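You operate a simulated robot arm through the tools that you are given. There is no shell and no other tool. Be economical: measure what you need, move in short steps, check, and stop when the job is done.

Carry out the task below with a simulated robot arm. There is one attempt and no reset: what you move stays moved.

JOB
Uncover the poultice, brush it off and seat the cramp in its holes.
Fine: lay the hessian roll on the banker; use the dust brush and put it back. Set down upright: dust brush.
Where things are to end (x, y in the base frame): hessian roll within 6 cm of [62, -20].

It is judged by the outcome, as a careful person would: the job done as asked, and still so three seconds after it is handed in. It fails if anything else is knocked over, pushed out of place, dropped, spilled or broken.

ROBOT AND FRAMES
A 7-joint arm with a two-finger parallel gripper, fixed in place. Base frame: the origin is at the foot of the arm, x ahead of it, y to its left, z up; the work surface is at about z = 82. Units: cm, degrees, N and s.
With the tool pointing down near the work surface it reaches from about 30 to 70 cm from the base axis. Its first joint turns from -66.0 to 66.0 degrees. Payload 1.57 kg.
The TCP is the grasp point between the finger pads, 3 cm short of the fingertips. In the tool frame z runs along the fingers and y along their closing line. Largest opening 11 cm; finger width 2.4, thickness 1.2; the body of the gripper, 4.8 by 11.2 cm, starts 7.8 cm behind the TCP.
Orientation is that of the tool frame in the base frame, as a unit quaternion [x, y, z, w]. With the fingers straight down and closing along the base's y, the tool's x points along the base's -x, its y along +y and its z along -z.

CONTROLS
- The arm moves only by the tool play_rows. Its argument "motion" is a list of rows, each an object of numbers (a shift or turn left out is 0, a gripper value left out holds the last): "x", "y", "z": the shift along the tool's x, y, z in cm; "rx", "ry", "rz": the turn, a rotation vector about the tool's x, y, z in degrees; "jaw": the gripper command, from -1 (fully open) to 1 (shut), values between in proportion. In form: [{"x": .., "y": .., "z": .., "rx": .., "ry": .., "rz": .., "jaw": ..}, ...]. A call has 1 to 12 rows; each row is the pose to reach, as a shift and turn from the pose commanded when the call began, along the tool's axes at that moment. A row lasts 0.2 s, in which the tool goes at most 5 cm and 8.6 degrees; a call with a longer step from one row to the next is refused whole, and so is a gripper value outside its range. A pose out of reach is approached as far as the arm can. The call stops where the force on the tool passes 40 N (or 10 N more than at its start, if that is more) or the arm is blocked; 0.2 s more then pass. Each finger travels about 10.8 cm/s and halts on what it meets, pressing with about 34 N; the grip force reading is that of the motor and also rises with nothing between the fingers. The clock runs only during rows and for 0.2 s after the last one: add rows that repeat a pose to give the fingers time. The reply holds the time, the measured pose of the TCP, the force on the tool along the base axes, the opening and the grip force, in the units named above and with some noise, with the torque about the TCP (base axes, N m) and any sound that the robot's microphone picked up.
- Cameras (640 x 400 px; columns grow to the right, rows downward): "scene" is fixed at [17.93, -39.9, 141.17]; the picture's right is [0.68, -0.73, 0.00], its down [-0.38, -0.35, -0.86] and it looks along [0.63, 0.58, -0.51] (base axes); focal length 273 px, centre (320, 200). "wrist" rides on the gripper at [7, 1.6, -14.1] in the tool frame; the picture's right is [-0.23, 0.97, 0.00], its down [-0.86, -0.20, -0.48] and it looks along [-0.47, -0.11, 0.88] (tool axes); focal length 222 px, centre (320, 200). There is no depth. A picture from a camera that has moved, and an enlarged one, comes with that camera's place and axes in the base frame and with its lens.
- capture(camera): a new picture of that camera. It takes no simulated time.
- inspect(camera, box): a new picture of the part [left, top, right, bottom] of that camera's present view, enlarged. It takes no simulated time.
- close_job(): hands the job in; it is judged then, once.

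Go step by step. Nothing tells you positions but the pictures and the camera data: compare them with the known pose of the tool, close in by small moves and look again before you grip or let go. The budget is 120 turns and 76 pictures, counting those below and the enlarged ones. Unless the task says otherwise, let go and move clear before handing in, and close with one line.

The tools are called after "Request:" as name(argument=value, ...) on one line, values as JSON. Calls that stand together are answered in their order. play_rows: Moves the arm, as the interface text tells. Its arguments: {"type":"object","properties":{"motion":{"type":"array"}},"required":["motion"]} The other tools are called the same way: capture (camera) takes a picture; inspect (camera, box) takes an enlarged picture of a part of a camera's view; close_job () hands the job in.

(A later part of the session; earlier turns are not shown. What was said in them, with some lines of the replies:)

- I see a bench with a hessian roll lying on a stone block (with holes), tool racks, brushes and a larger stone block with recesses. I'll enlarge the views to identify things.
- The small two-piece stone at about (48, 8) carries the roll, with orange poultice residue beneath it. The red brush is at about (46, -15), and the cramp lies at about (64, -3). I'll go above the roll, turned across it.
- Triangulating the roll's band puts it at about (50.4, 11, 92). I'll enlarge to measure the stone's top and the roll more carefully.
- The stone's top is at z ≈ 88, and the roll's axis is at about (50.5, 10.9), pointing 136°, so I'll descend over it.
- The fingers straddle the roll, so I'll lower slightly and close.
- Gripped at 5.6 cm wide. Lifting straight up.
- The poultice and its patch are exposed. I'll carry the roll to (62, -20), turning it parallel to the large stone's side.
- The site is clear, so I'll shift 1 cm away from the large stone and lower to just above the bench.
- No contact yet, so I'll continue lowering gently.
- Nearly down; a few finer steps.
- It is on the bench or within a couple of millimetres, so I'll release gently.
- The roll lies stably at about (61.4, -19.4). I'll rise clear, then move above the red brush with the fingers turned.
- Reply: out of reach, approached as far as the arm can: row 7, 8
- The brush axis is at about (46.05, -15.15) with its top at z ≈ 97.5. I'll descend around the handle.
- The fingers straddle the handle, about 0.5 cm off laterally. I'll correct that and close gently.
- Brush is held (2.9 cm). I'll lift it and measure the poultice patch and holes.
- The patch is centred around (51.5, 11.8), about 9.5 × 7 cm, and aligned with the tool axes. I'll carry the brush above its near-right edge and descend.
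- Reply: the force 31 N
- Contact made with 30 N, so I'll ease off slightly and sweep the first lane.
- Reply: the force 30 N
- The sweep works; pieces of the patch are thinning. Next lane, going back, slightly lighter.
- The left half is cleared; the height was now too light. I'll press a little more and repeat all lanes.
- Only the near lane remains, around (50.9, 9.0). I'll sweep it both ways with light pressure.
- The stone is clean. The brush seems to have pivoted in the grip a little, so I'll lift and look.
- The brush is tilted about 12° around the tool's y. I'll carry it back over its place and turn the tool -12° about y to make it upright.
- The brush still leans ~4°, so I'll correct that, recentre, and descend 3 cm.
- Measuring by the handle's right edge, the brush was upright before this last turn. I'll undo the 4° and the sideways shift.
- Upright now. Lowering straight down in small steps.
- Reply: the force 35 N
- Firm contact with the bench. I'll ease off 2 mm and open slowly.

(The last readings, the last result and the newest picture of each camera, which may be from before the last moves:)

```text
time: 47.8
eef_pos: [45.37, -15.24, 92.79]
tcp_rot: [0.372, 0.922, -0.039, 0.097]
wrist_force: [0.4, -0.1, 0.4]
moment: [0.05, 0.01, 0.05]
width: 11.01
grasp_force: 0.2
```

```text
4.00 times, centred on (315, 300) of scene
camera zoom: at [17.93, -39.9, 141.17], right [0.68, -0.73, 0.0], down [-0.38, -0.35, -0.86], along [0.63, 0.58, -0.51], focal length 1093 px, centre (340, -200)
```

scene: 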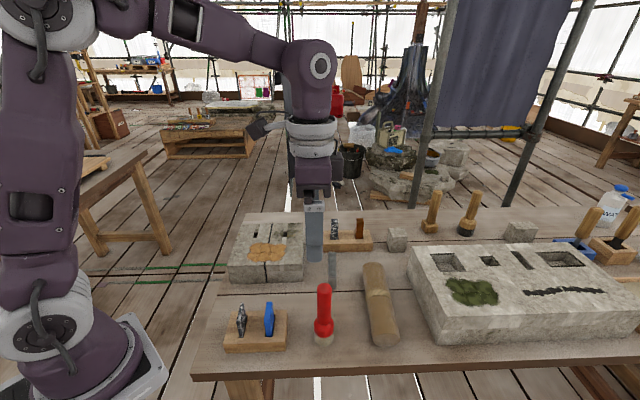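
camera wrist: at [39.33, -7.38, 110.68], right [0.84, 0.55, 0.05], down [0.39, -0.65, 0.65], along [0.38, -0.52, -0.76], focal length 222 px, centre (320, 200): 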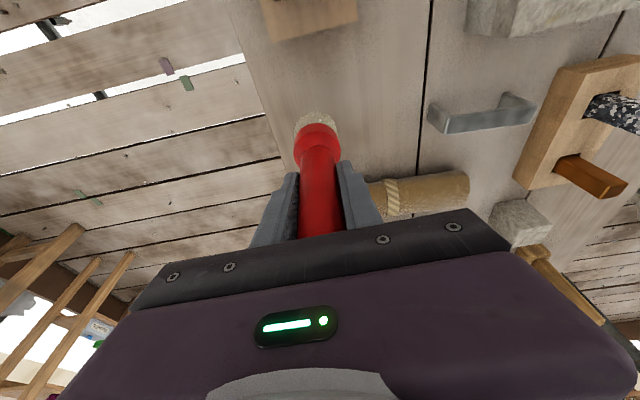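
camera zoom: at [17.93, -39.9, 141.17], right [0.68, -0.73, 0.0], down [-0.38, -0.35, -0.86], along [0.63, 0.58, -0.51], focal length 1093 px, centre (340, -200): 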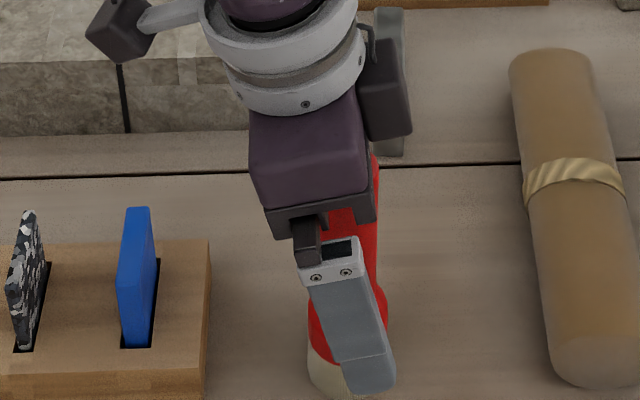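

The brush stands upright. Retracting vertically.

Request:
play_rows(motion=[{"x": -0.42, "z": -1.96}, {"x": -1.25, "z": -5.9}, {"x": -2.1, "z": -9.8}, {"x": -2.9, "z": -13.7}, {"x": -3.75, "z": -17.6}, {"x": -4.2, "z": -19.6}, {"x": -4.2, "z": -19.6, "ry": 6}, {"x": -4.2, "z": -19.6, "ry": 12}, {"x": -4.2, "z": -19.6, "ry": 12}])

Request:
capture(camera="scene")

Request:
capture(camera="wrist")

```text
time: 49.8
eef_pos: [45.32, -15.0, 112.57]
tcp_rot: [0.374, 0.927, 0.0, -0.001]
wrist_force: [-0.5, 0.5, 0.4]
moment: [-0.02, 0.01, -0.02]
width: 11.0
grasp_force: 0.1
```

```text
35 pictures are left
```

scene: 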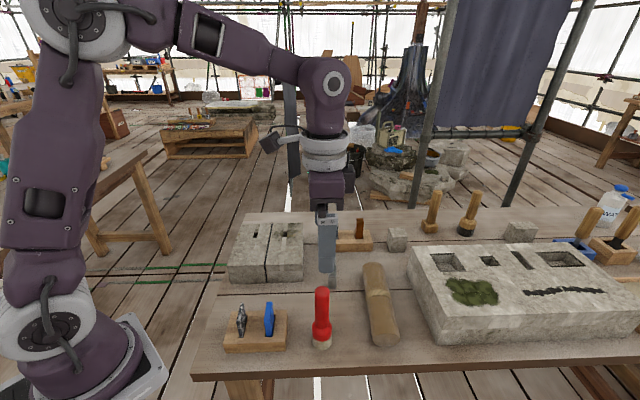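

```text
34 pictures are left
camera wrist: at [41.44, -9.2, 126.7], right [0.84, 0.54, 0.0], down [0.48, -0.74, 0.48], along [0.26, -0.4, -0.88], focal length 222 px, centre (320, 200)
```

wrist: 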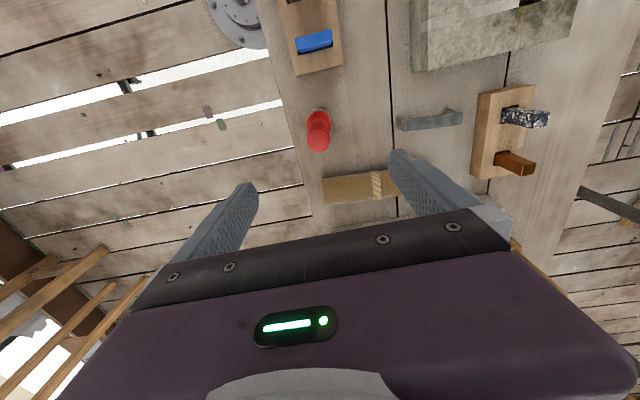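

Brush is back upright. Cramp is centred at about (61.6, -3.9), along 40°, top at z≈86; the holes are at about (54.0, 20.6) and (60.4, 14.0). I'll move above the cramp with the fingers across it.

Request:
play_rows(motion=[{"x": -0.4, "y": 1.9, "rz": -8.4}, {"x": -0.8, "y": 3.8, "rz": -16.8}, {"x": -1.2, "y": 5.8, "rz": -25.2}, {"x": -1.6, "y": 7.7, "rz": -33.6}, {"x": -2, "y": 9.6, "rz": -42}, {"x": -2.4, "y": 11.6, "rz": -50.4}, {"x": -2.8, "y": 13.5, "z": 1, "rz": -58.8}, {"x": -3.2, "y": 15.4, "z": 3, "rz": -67.2}, {"x": -3.6, "y": 17.4, "z": 5, "rz": -75.6}, {"x": -4, "y": 19.3, "z": 7, "rz": -84}, {"x": -4, "y": 19.3, "z": 7, "rz": -84}])

Request:
capture(camera="wrist")

Request:
inspect(camera="scene", box=[280, 200, 400, 310])

```text
time: 52.2
eef_pos: [61.57, -4.23, 105.73]
tcp_rot: [-0.343, 0.939, 0.001, 0.0]
wrist_force: [0.2, 0.0, 0.3]
moment: [-0.01, -0.01, 0.01]
width: 10.99
grasp_force: 0.0
```

```text
33 pictures are left
camera wrist: at [55.18, -7.51, 119.91], right [-0.45, 0.89, 0.0], down [0.78, 0.4, 0.48], along [0.43, 0.22, -0.88], focal length 222 px, centre (320, 200)
```

wrist: 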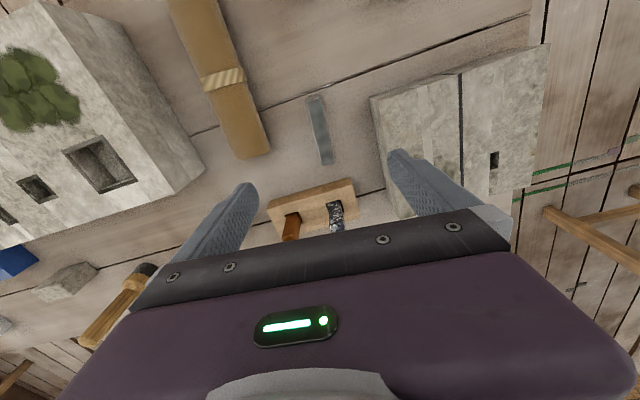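

```text
3.64 times, centred on (340, 255) of scene
camera zoom: at [17.93, -39.9, 141.17], right [0.68, -0.73, 0.0], down [-0.38, -0.35, -0.86], along [0.63, 0.58, -0.51], focal length 994 px, centre (247, 0)
```

zoom: 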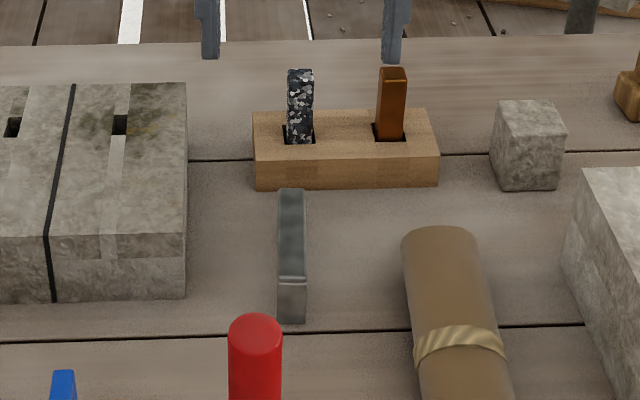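

The cramp is directly below the tool. I'll narrow the jaws to about 6 cm to stay clear of the stone, and descend so only the fingertips overlap the bar.

Request:
play_rows(motion=[{"z": 2, "rz": 2, "jaw": -0.1}, {"z": 6, "rz": 2}, {"z": 10, "rz": 2}, {"z": 13, "rz": 2}, {"z": 15, "rz": 2}, {"z": 16.6, "rz": 2}, {"z": 16.6, "rz": 2}])

Request:
inspect(camera="scene", box=[290, 220, 380, 300])

Request:
capture(camera="wrist")

```text
time: 53.8
eef_pos: [61.81, -3.91, 89.06]
tcp_rot: [-0.326, 0.945, 0.0, -0.001]
wrist_force: [-0.2, 0.3, -0.3]
moment: [0.0, 0.0, -0.01]
width: 6.04
grasp_force: 0.0
```

```text
5.00 times, centred on (335, 260) of scene
camera zoom: at [17.93, -39.9, 141.17], right [0.68, -0.73, 0.0], down [-0.38, -0.35, -0.86], along [0.63, 0.58, -0.51], focal length 1366 px, centre (245, -100)
```

zoom: 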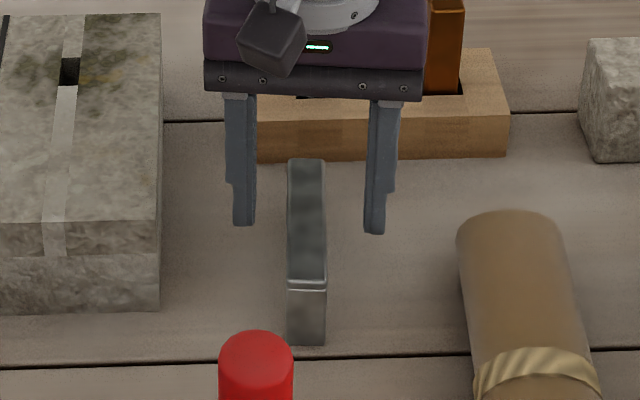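

```text
30 pictures are left
camera wrist: at [55.33, -6.99, 103.16], right [-0.42, 0.91, 0.0], down [0.8, 0.37, 0.48], along [0.43, 0.2, -0.88], focal length 222 px, centre (320, 200)
```

wrist: 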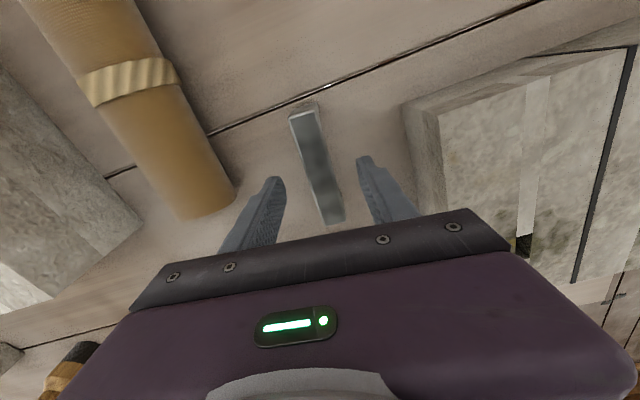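

Aligned. Shift 0.4 cm along the bar, lower 0.9 cm, then close.

Request:
play_rows(motion=[{"x": 0.4, "z": 0.5}, {"x": 0.4, "z": 0.9}, {"x": 0.4, "z": 0.9, "jaw": 0.2}, {"x": 0.4, "z": 0.9, "jaw": 0.45}, {"x": 0.4, "z": 0.9, "jaw": 0.65}, {"x": 0.4, "z": 0.9, "jaw": 1}, {"x": 0.4, "z": 0.9, "jaw": 1}])

Request:
inspect(camera="scene", box=[290, 220, 380, 300])

```text
time: 55.4
eef_pos: [61.53, -4.2, 88.21]
tcp_rot: [-0.325, 0.946, 0.0, -0.001]
wrist_force: [-0.8, 2.0, 2.2]
moment: [0.04, 0.07, -0.05]
width: 2.12
grasp_force: 34.3
```

```text
5.00 times, centred on (335, 260) of scene
camera zoom: at [17.92, -39.9, 141.17], right [0.68, -0.73, 0.0], down [-0.38, -0.35, -0.86], along [0.63, 0.58, -0.51], focal length 1366 px, centre (245, -100)
```

zoom: 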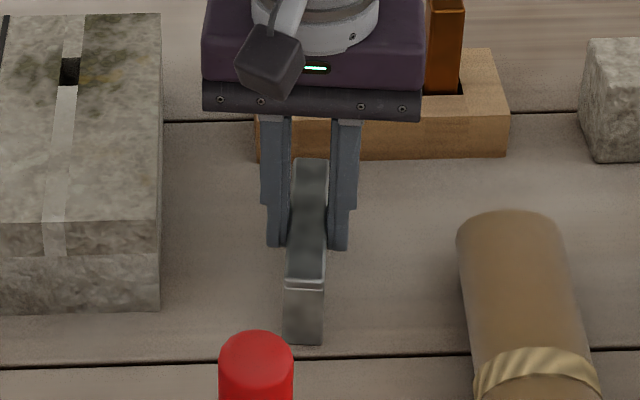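

Cramp gripped (2.1 cm). Lifting.

Request:
play_rows(motion=[{"z": -0.5}, {"z": -3}, {"z": -7}, {"z": -11}, {"z": -14}, {"z": -14}])

Request:
capture(camera="wrist")

Request:
inspect(camera="scene", box=[220, 180, 380, 300])

```text
time: 56.8
eef_pos: [61.44, -4.34, 102.34]
tcp_rot: [-0.325, 0.946, 0.0, 0.0]
wrist_force: [0.1, 0.4, -0.5]
moment: [-0.04, -0.01, 0.02]
width: 2.1
grasp_force: 33.8
```

```text
28 pictures are left
camera wrist: at [54.9, -7.49, 116.44], right [-0.42, 0.91, 0.0], down [0.8, 0.37, 0.48], along [0.43, 0.2, -0.88], focal length 222 px, centre (320, 200)
```

wrist: 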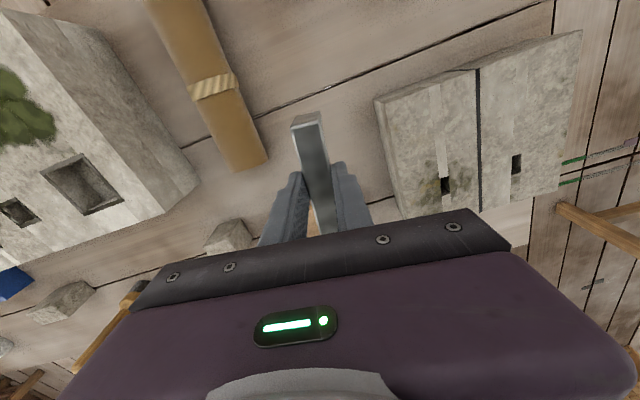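

```text
3.33 times, centred on (300, 240) of scene
camera zoom: at [17.93, -39.9, 141.17], right [0.68, -0.73, 0.0], down [-0.38, -0.35, -0.86], along [0.63, 0.58, -0.51], focal length 911 px, centre (387, 67)
```

zoom: 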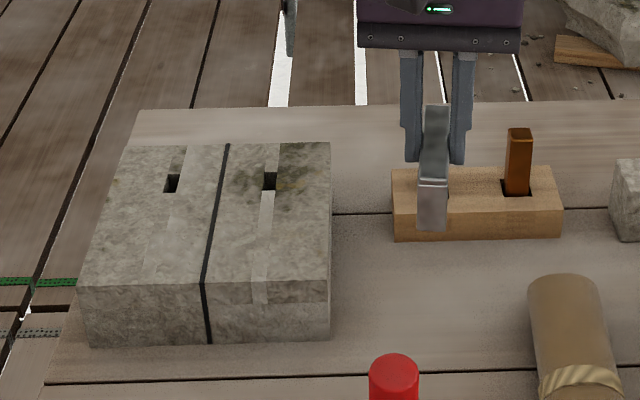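

The cramp is level and well held. I'll carry it over the holes (mid ≈ (56.5, 17)), turning it 84° to line up.

Request:
play_rows(motion=[{"x": -0.9, "y": 2, "z": -1, "rz": 8.4}, {"x": -1.9, "y": 4, "z": -2, "rz": 16.8}, {"x": -2.8, "y": 5.9, "z": -2, "rz": 25.2}, {"x": -3.7, "y": 7.9, "z": -2, "rz": 33.6}, {"x": -4.6, "y": 9.9, "z": -2, "rz": 42}, {"x": -5.6, "y": 11.9, "z": -2, "rz": 50.4}, {"x": -6.5, "y": 13.9, "z": -2, "rz": 58.8}, {"x": -7.4, "y": 15.8, "z": -2, "rz": 67.2}, {"x": -8.4, "y": 17.8, "z": -2, "rz": 75.6}, {"x": -9.3, "y": 19.8, "z": -2, "rz": 84}, {"x": -9.3, "y": 19.8, "z": -2, "rz": 84}])

Request:
capture(camera="wrist")

Request:
inspect(camera="scene", box=[200, 160, 340, 290])

```text
time: 59.2
eef_pos: [56.38, 17.17, 104.06]
tcp_rot: [0.391, 0.92, 0.0, 0.0]
wrist_force: [-0.1, 0.3, -1.1]
moment: [0.0, 0.01, 0.0]
width: 2.12
grasp_force: 33.8
```

```text
26 pictures are left
camera wrist: at [52.69, 23.19, 118.15], right [0.86, 0.51, 0.0], down [0.45, -0.75, 0.48], along [0.24, -0.41, -0.88], focal length 222 px, centre (320, 200)
```

wrist: 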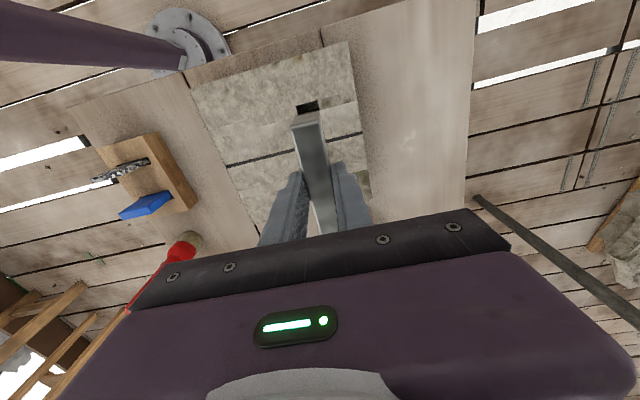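

```text
3.08 times, centred on (270, 225) of scene
camera zoom: at [17.93, -39.9, 141.17], right [0.68, -0.73, 0.0], down [-0.38, -0.35, -0.86], along [0.63, 0.58, -0.51], focal length 841 px, centre (474, 123)
```

zoom: 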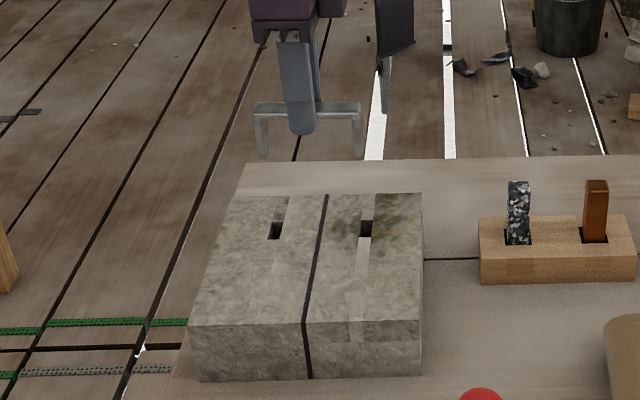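

Lateral alignment looks right. I'll descend until the legs are ~1 cm above the stone and compare closely.

Request:
play_rows(motion=[{"z": 3}, {"z": 5.5}, {"z": 7}, {"z": 8}, {"z": 8}])

Request:
inspect(camera="wrist", box=[230, 60, 430, 220])

Request:
inspect(camera="scene", box=[225, 190, 315, 260])

```text
time: 60.4
eef_pos: [56.52, 17.02, 96.02]
tcp_rot: [0.391, 0.92, 0.001, 0.0]
wrist_force: [0.1, -0.8, -1.5]
moment: [0.01, -0.01, 0.02]
width: 2.11
grasp_force: 34.6
```

```text
2.50 times, centred on (330, 140) of wrist
camera zoom: at [52.84, 23.08, 110.23], right [0.86, 0.51, 0.0], down [0.45, -0.75, 0.48], along [0.25, -0.41, -0.88], focal length 555 px, centre (295, 350)
```

zoom: 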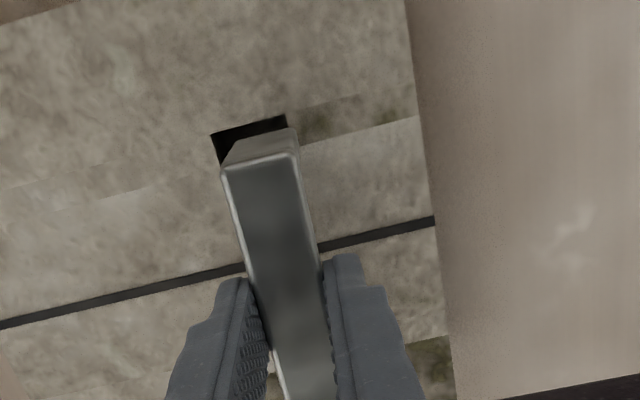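

```text
5.71 times, centred on (270, 225) of scene
camera zoom: at [17.93, -39.9, 141.17], right [0.68, -0.73, 0.0], down [-0.38, -0.35, -0.86], along [0.63, 0.58, -0.51], focal length 1562 px, centre (606, 57)
```

zoom: 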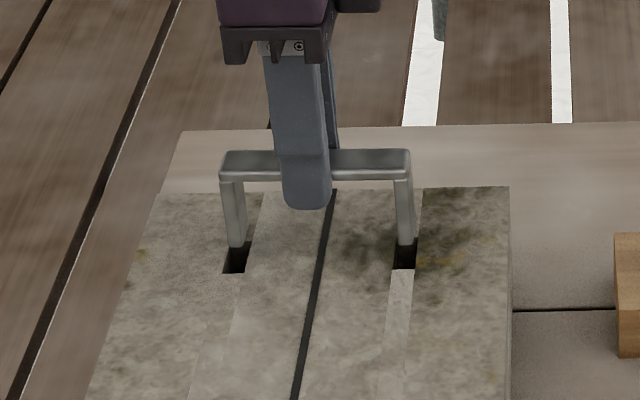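

Comparing legs and holes, the cramp should come about 0.45 cm toward the scene camera and 0.1 cm left. I'll shift, lower slightly and look again.

Request:
play_rows(motion=[{"x": 0.1, "y": -0.45}, {"x": 0.1, "y": -0.45, "z": 0.3}, {"x": 0.1, "y": -0.45, "z": 0.3}])

Request:
inspect(camera="wrist", box=[270, 70, 370, 150])

Request:
inspect(camera="scene", box=[245, 205, 305, 250])

```text
time: 61.2
eef_pos: [56.06, 16.78, 95.94]
tcp_rot: [0.391, 0.92, 0.0, 0.001]
wrist_force: [-0.3, -0.1, -1.1]
moment: [0.01, -0.01, 0.01]
width: 2.12
grasp_force: 34.2
```

```text
5.00 times, centred on (320, 110) of wrist
camera zoom: at [52.35, 22.82, 109.97], right [0.86, 0.51, 0.0], down [0.45, -0.75, 0.48], along [0.25, -0.41, -0.88], focal length 1111 px, centre (320, 650)
```

zoom: 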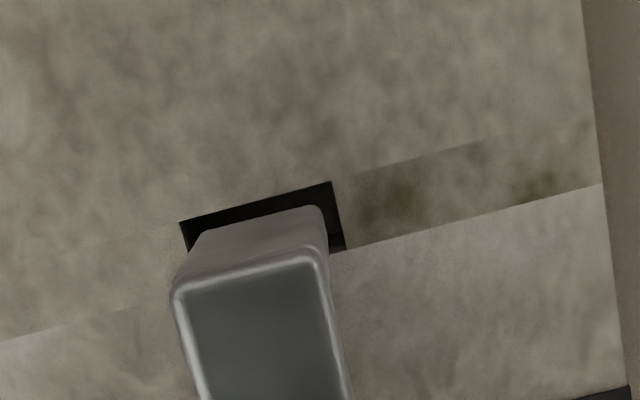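

```text
8.89 times, centred on (275, 228) of scene
camera zoom: at [17.93, -39.9, 141.17], right [0.68, -0.73, 0.0], down [-0.38, -0.35, -0.86], along [0.63, 0.58, -0.51], focal length 2429 px, centre (720, -44)
```

zoom: 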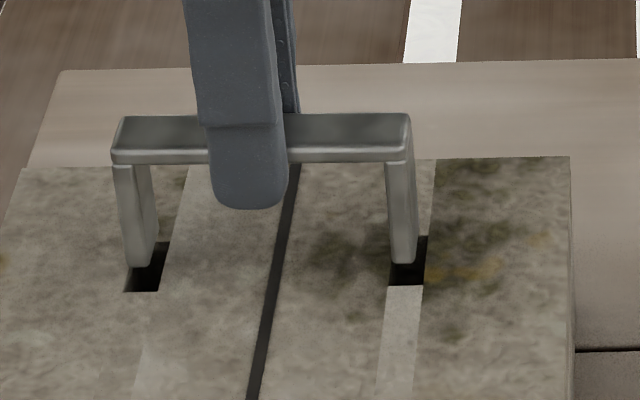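

Both legs line up with their holes within ~1–2 mm. Lowering in small steps.

Request:
play_rows(motion=[{"y": -0.08, "z": 0.3}, {"y": -0.08, "z": 0.6}, {"y": -0.08, "z": 0.8}, {"y": -0.08, "z": 0.8}])

Request:
inspect(camera="wrist", box=[270, 70, 370, 150])

Request:
inspect(camera="scene", box=[245, 205, 305, 250])

```text
time: 62.2
eef_pos: [56.03, 16.78, 95.09]
tcp_rot: [0.39, 0.921, 0.0, 0.0]
wrist_force: [0.1, 1.0, -0.6]
moment: [-0.01, 0.0, 0.03]
width: 2.13
grasp_force: 34.6
```

```text
5.00 times, centred on (320, 110) of wrist
camera zoom: at [52.29, 22.75, 109.19], right [0.86, 0.51, 0.0], down [0.45, -0.75, 0.48], along [0.25, -0.41, -0.88], focal length 1111 px, centre (320, 650)
```

zoom: 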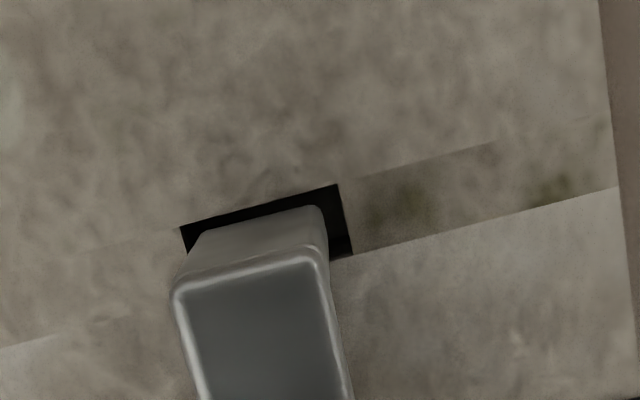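

```text
8.89 times, centred on (275, 228) of scene
camera zoom: at [17.93, -39.9, 141.17], right [0.68, -0.73, 0.0], down [-0.38, -0.35, -0.86], along [0.63, 0.58, -0.51], focal length 2429 px, centre (720, -44)
```

zoom: 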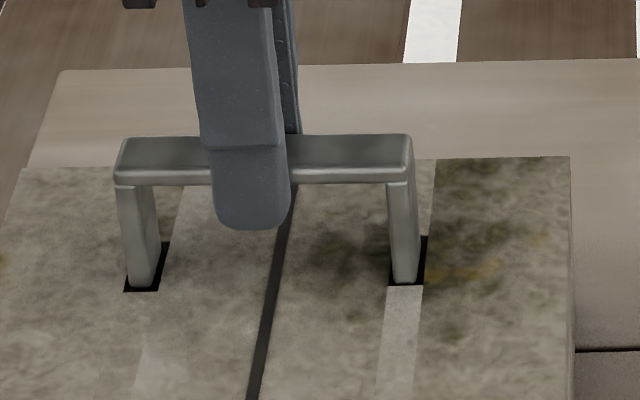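

Centred in both views. Continue lowering.

Request:
play_rows(motion=[{"z": 0.25}, {"z": 0.5}, {"z": 0.7}, {"z": 0.7}])

Request:
inspect(camera="scene", box=[245, 205, 305, 250])

```text
time: 63.2
eef_pos: [55.99, 16.76, 94.33]
tcp_rot: [0.39, 0.921, 0.001, 0.0]
wrist_force: [0.1, 0.4, -1.7]
moment: [-0.01, -0.02, 0.0]
width: 2.11
grasp_force: 34.1
```

```text
8.89 times, centred on (275, 228) of scene
camera zoom: at [17.93, -39.9, 141.17], right [0.68, -0.73, 0.0], down [-0.38, -0.35, -0.86], along [0.63, 0.58, -0.51], focal length 2429 px, centre (720, -44)
```

zoom: 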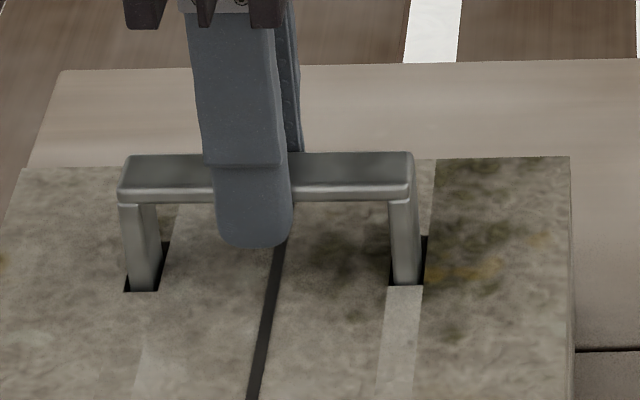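

The legs are entering the holes without resistance. Continue.

Request:
play_rows(motion=[{"z": 0.3}, {"z": 0.6}, {"z": 0.9}, {"z": 1.2}, {"z": 1.5}, {"z": 1.5}])

Request:
inspect(camera="scene", box=[245, 205, 305, 250])

```text
time: 64.6
eef_pos: [56.08, 16.74, 92.94]
tcp_rot: [0.391, 0.92, 0.0, -0.001]
wrist_force: [0.0, -0.1, -1.5]
moment: [-0.01, 0.0, 0.01]
width: 2.09
grasp_force: 34.0
```

```text
8.89 times, centred on (275, 228) of scene
camera zoom: at [17.93, -39.9, 141.17], right [0.68, -0.73, 0.0], down [-0.38, -0.35, -0.86], along [0.63, 0.58, -0.51], focal length 2429 px, centre (720, -44)
```

zoom: 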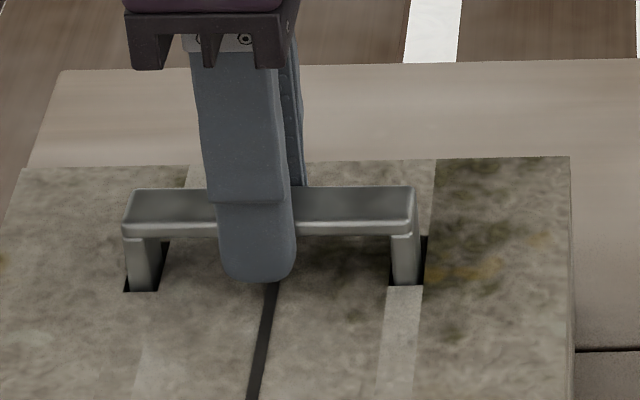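

Request:
play_rows(motion=[{"z": 0.3}, {"z": 0.6}, {"z": 0.9}, {"z": 1.1}, {"z": 1.3}, {"z": 1.3}])

Request:
inspect(camera="scene", box=[245, 205, 305, 250])

```text
time: 65.7
eef_pos: [56.18, 16.65, 91.91]
tcp_rot: [0.391, 0.92, 0.002, 0.002]
wrist_force: [-1.0, -0.9, 5.7]
moment: [0.01, 0.23, 0.0]
width: 2.12
grasp_force: 34.3
stopped in row 5: the force on the tool passed its limit at 46 N (the readings are from after the stop); the commanded pose is now the measured one
```

```text
8.89 times, centred on (275, 228) of scene
camera zoom: at [17.91, -39.91, 141.17], right [0.68, -0.73, 0.0], down [-0.38, -0.35, -0.86], along [0.63, 0.58, -0.51], focal length 2429 px, centre (720, -44)
```

zoom: 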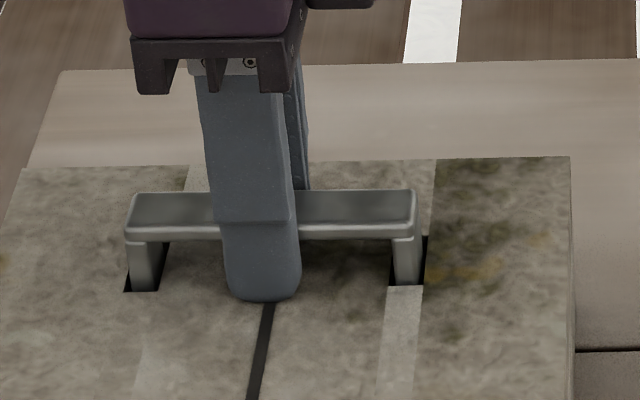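

The cramp met resistance partway and the fingers slid down it to the stone. I'll open, rise a little and look at how it sits.

Request:
play_rows(motion=[{"z": -0.2}, {"z": -0.2, "jaw": 0.45}, {"z": -0.2, "jaw": 0.2}, {"z": -0.5, "jaw": 0.0}, {"z": -4}, {"z": -8}, {"z": -8}])

Request:
inspect(camera="scene", box=[245, 205, 305, 250])

Request:
inspect(camera="wrist", box=[240, 60, 420, 210])

```text
time: 67.3
eef_pos: [56.01, 16.64, 100.01]
tcp_rot: [0.391, 0.921, 0.001, 0.002]
wrist_force: [-0.7, 0.1, -0.8]
moment: [0.01, 0.05, -0.02]
width: 5.5
grasp_force: 0.0
```

```text
8.89 times, centred on (275, 228) of scene
camera zoom: at [17.93, -39.9, 141.17], right [0.68, -0.73, 0.0], down [-0.38, -0.35, -0.86], along [0.63, 0.58, -0.51], focal length 2429 px, centre (720, -44)
```

zoom: 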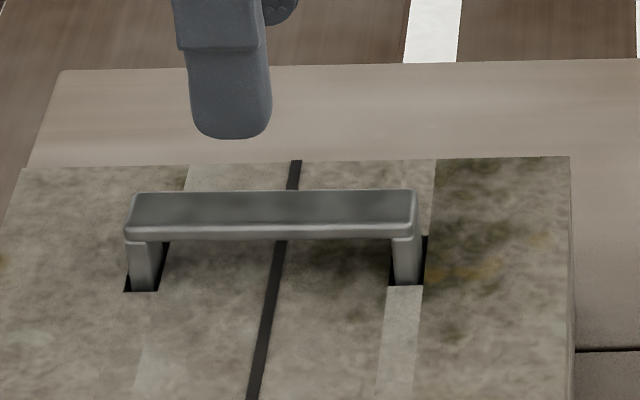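

```text
2.67 times, centred on (330, 135) of wrist
camera zoom: at [52.27, 22.69, 114.04], right [0.86, 0.51, 0.0], down [0.45, -0.75, 0.48], along [0.25, -0.41, -0.88], focal length 592 px, centre (293, 373)
```

zoom: 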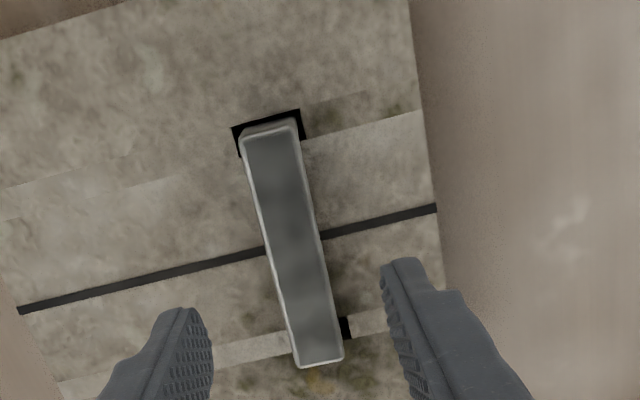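

The cramp stands square in both holes with about 1.7 cm of leg still showing. I'll press gently on the bar's middle with closed fingers to see whether it seats deeper.

Request:
play_rows(motion=[{"jaw": 1}, {"z": 1}, {"z": 3}, {"z": 4.5}, {"z": 5.3}, {"z": 5.5}, {"z": 5.7}, {"z": 5.9}, {"z": 6.1}, {"z": 6.3}, {"z": 6.5}, {"z": 6.6}])

Request:
inspect(camera="scene", box=[245, 205, 305, 250])

```text
time: 69.0
eef_pos: [56.22, 16.71, 94.49]
tcp_rot: [0.391, 0.92, 0.001, 0.002]
wrist_force: [-4.2, -1.4, 12.6]
moment: [-0.01, 0.22, -0.01]
width: 0.0
grasp_force: 21.1
stopped in row 8: the force on the tool passed its limit at 46 N (the readings are from after the stop); the commanded pose is now the measured one
```

```text
8.89 times, centred on (275, 228) of scene
camera zoom: at [17.89, -39.91, 141.17], right [0.68, -0.73, 0.0], down [-0.38, -0.35, -0.86], along [0.63, 0.58, -0.51], focal length 2429 px, centre (720, -44)
```

zoom: 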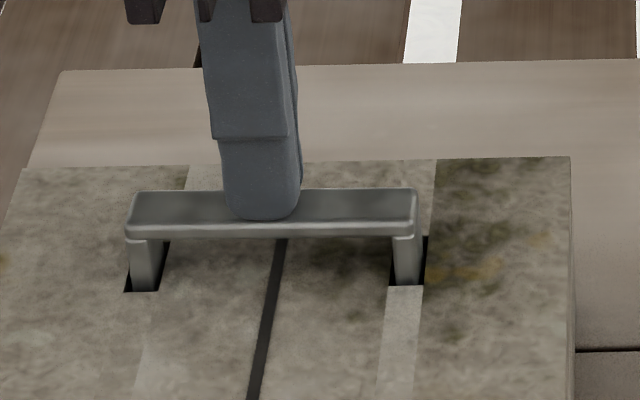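

It doesn't move under 46 N and sits level, so both legs are on the hole floors: it is seated. I'll retract and do a final check.

Request:
play_rows(motion=[{"z": -1}, {"z": -5}, {"z": -10}, {"z": -15}, {"z": -15}])

Request:
capture(camera="scene")

Request:
inspect(camera="scene", box=[210, 200, 420, 360])

Request:
inspect(camera="wrist", box=[250, 60, 410, 200])

```text
time: 70.2
eef_pos: [55.83, 16.7, 109.21]
tcp_rot: [0.391, 0.921, 0.001, 0.003]
wrist_force: [0.2, 0.4, -0.4]
moment: [-0.02, -0.02, 0.04]
width: 0.01
grasp_force: 21.0
```

```text
12 pictures are left
```

scene: 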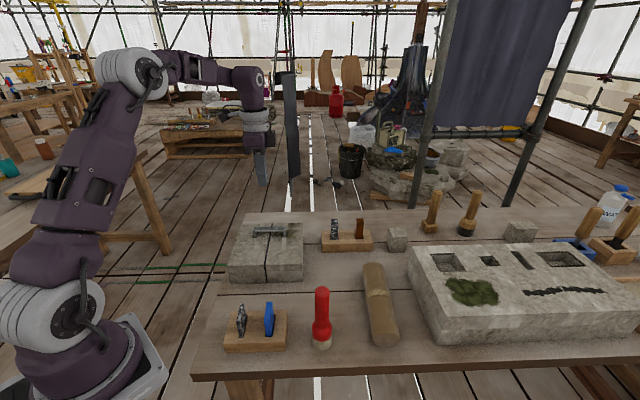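

```text
2.50 times, centred on (315, 280) of scene
camera zoom: at [17.93, -39.9, 141.17], right [0.68, -0.73, 0.0], down [-0.38, -0.35, -0.86], along [0.63, 0.58, -0.51], focal length 683 px, centre (332, 0)
```

zoom: 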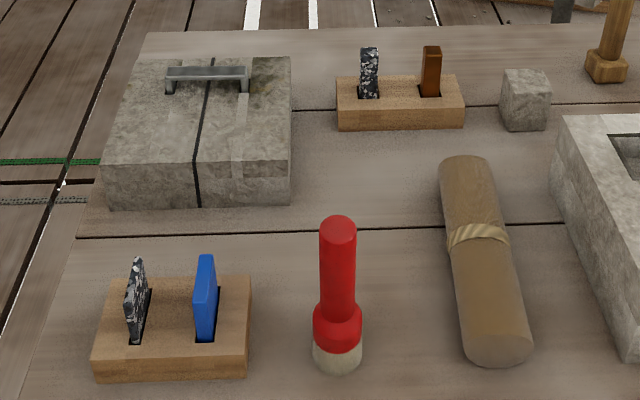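

```text
2.86 times, centred on (330, 130) of wrist
camera zoom: at [52.15, 22.84, 123.34], right [0.86, 0.51, 0.01], down [0.45, -0.75, 0.48], along [0.25, -0.41, -0.88], focal length 635 px, centre (291, 400)
```

zoom: 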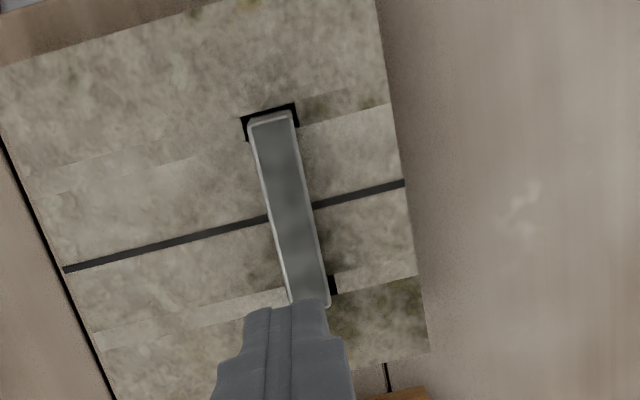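

The stone is clean, the cramp stands level in both holes, the brush is upright in its place, the roll lies at about (61.4, -19.4), and nothing else has moved. Handing in.

Request:
close_job()

```text
The job is handed in.
```

The job is handed in. The hessian roll is on the banker at about (61.4, -19.4), inside the 6 cm limit. The poultice is brushed off the stone, and the dust brush stands upright within about 0.5 cm of its old spot. The cramp is level in both holes, with about 1.7 cm of leg still showing. It did not move under 46 N, so I took it as seated on the hole floors, though I could not see them.
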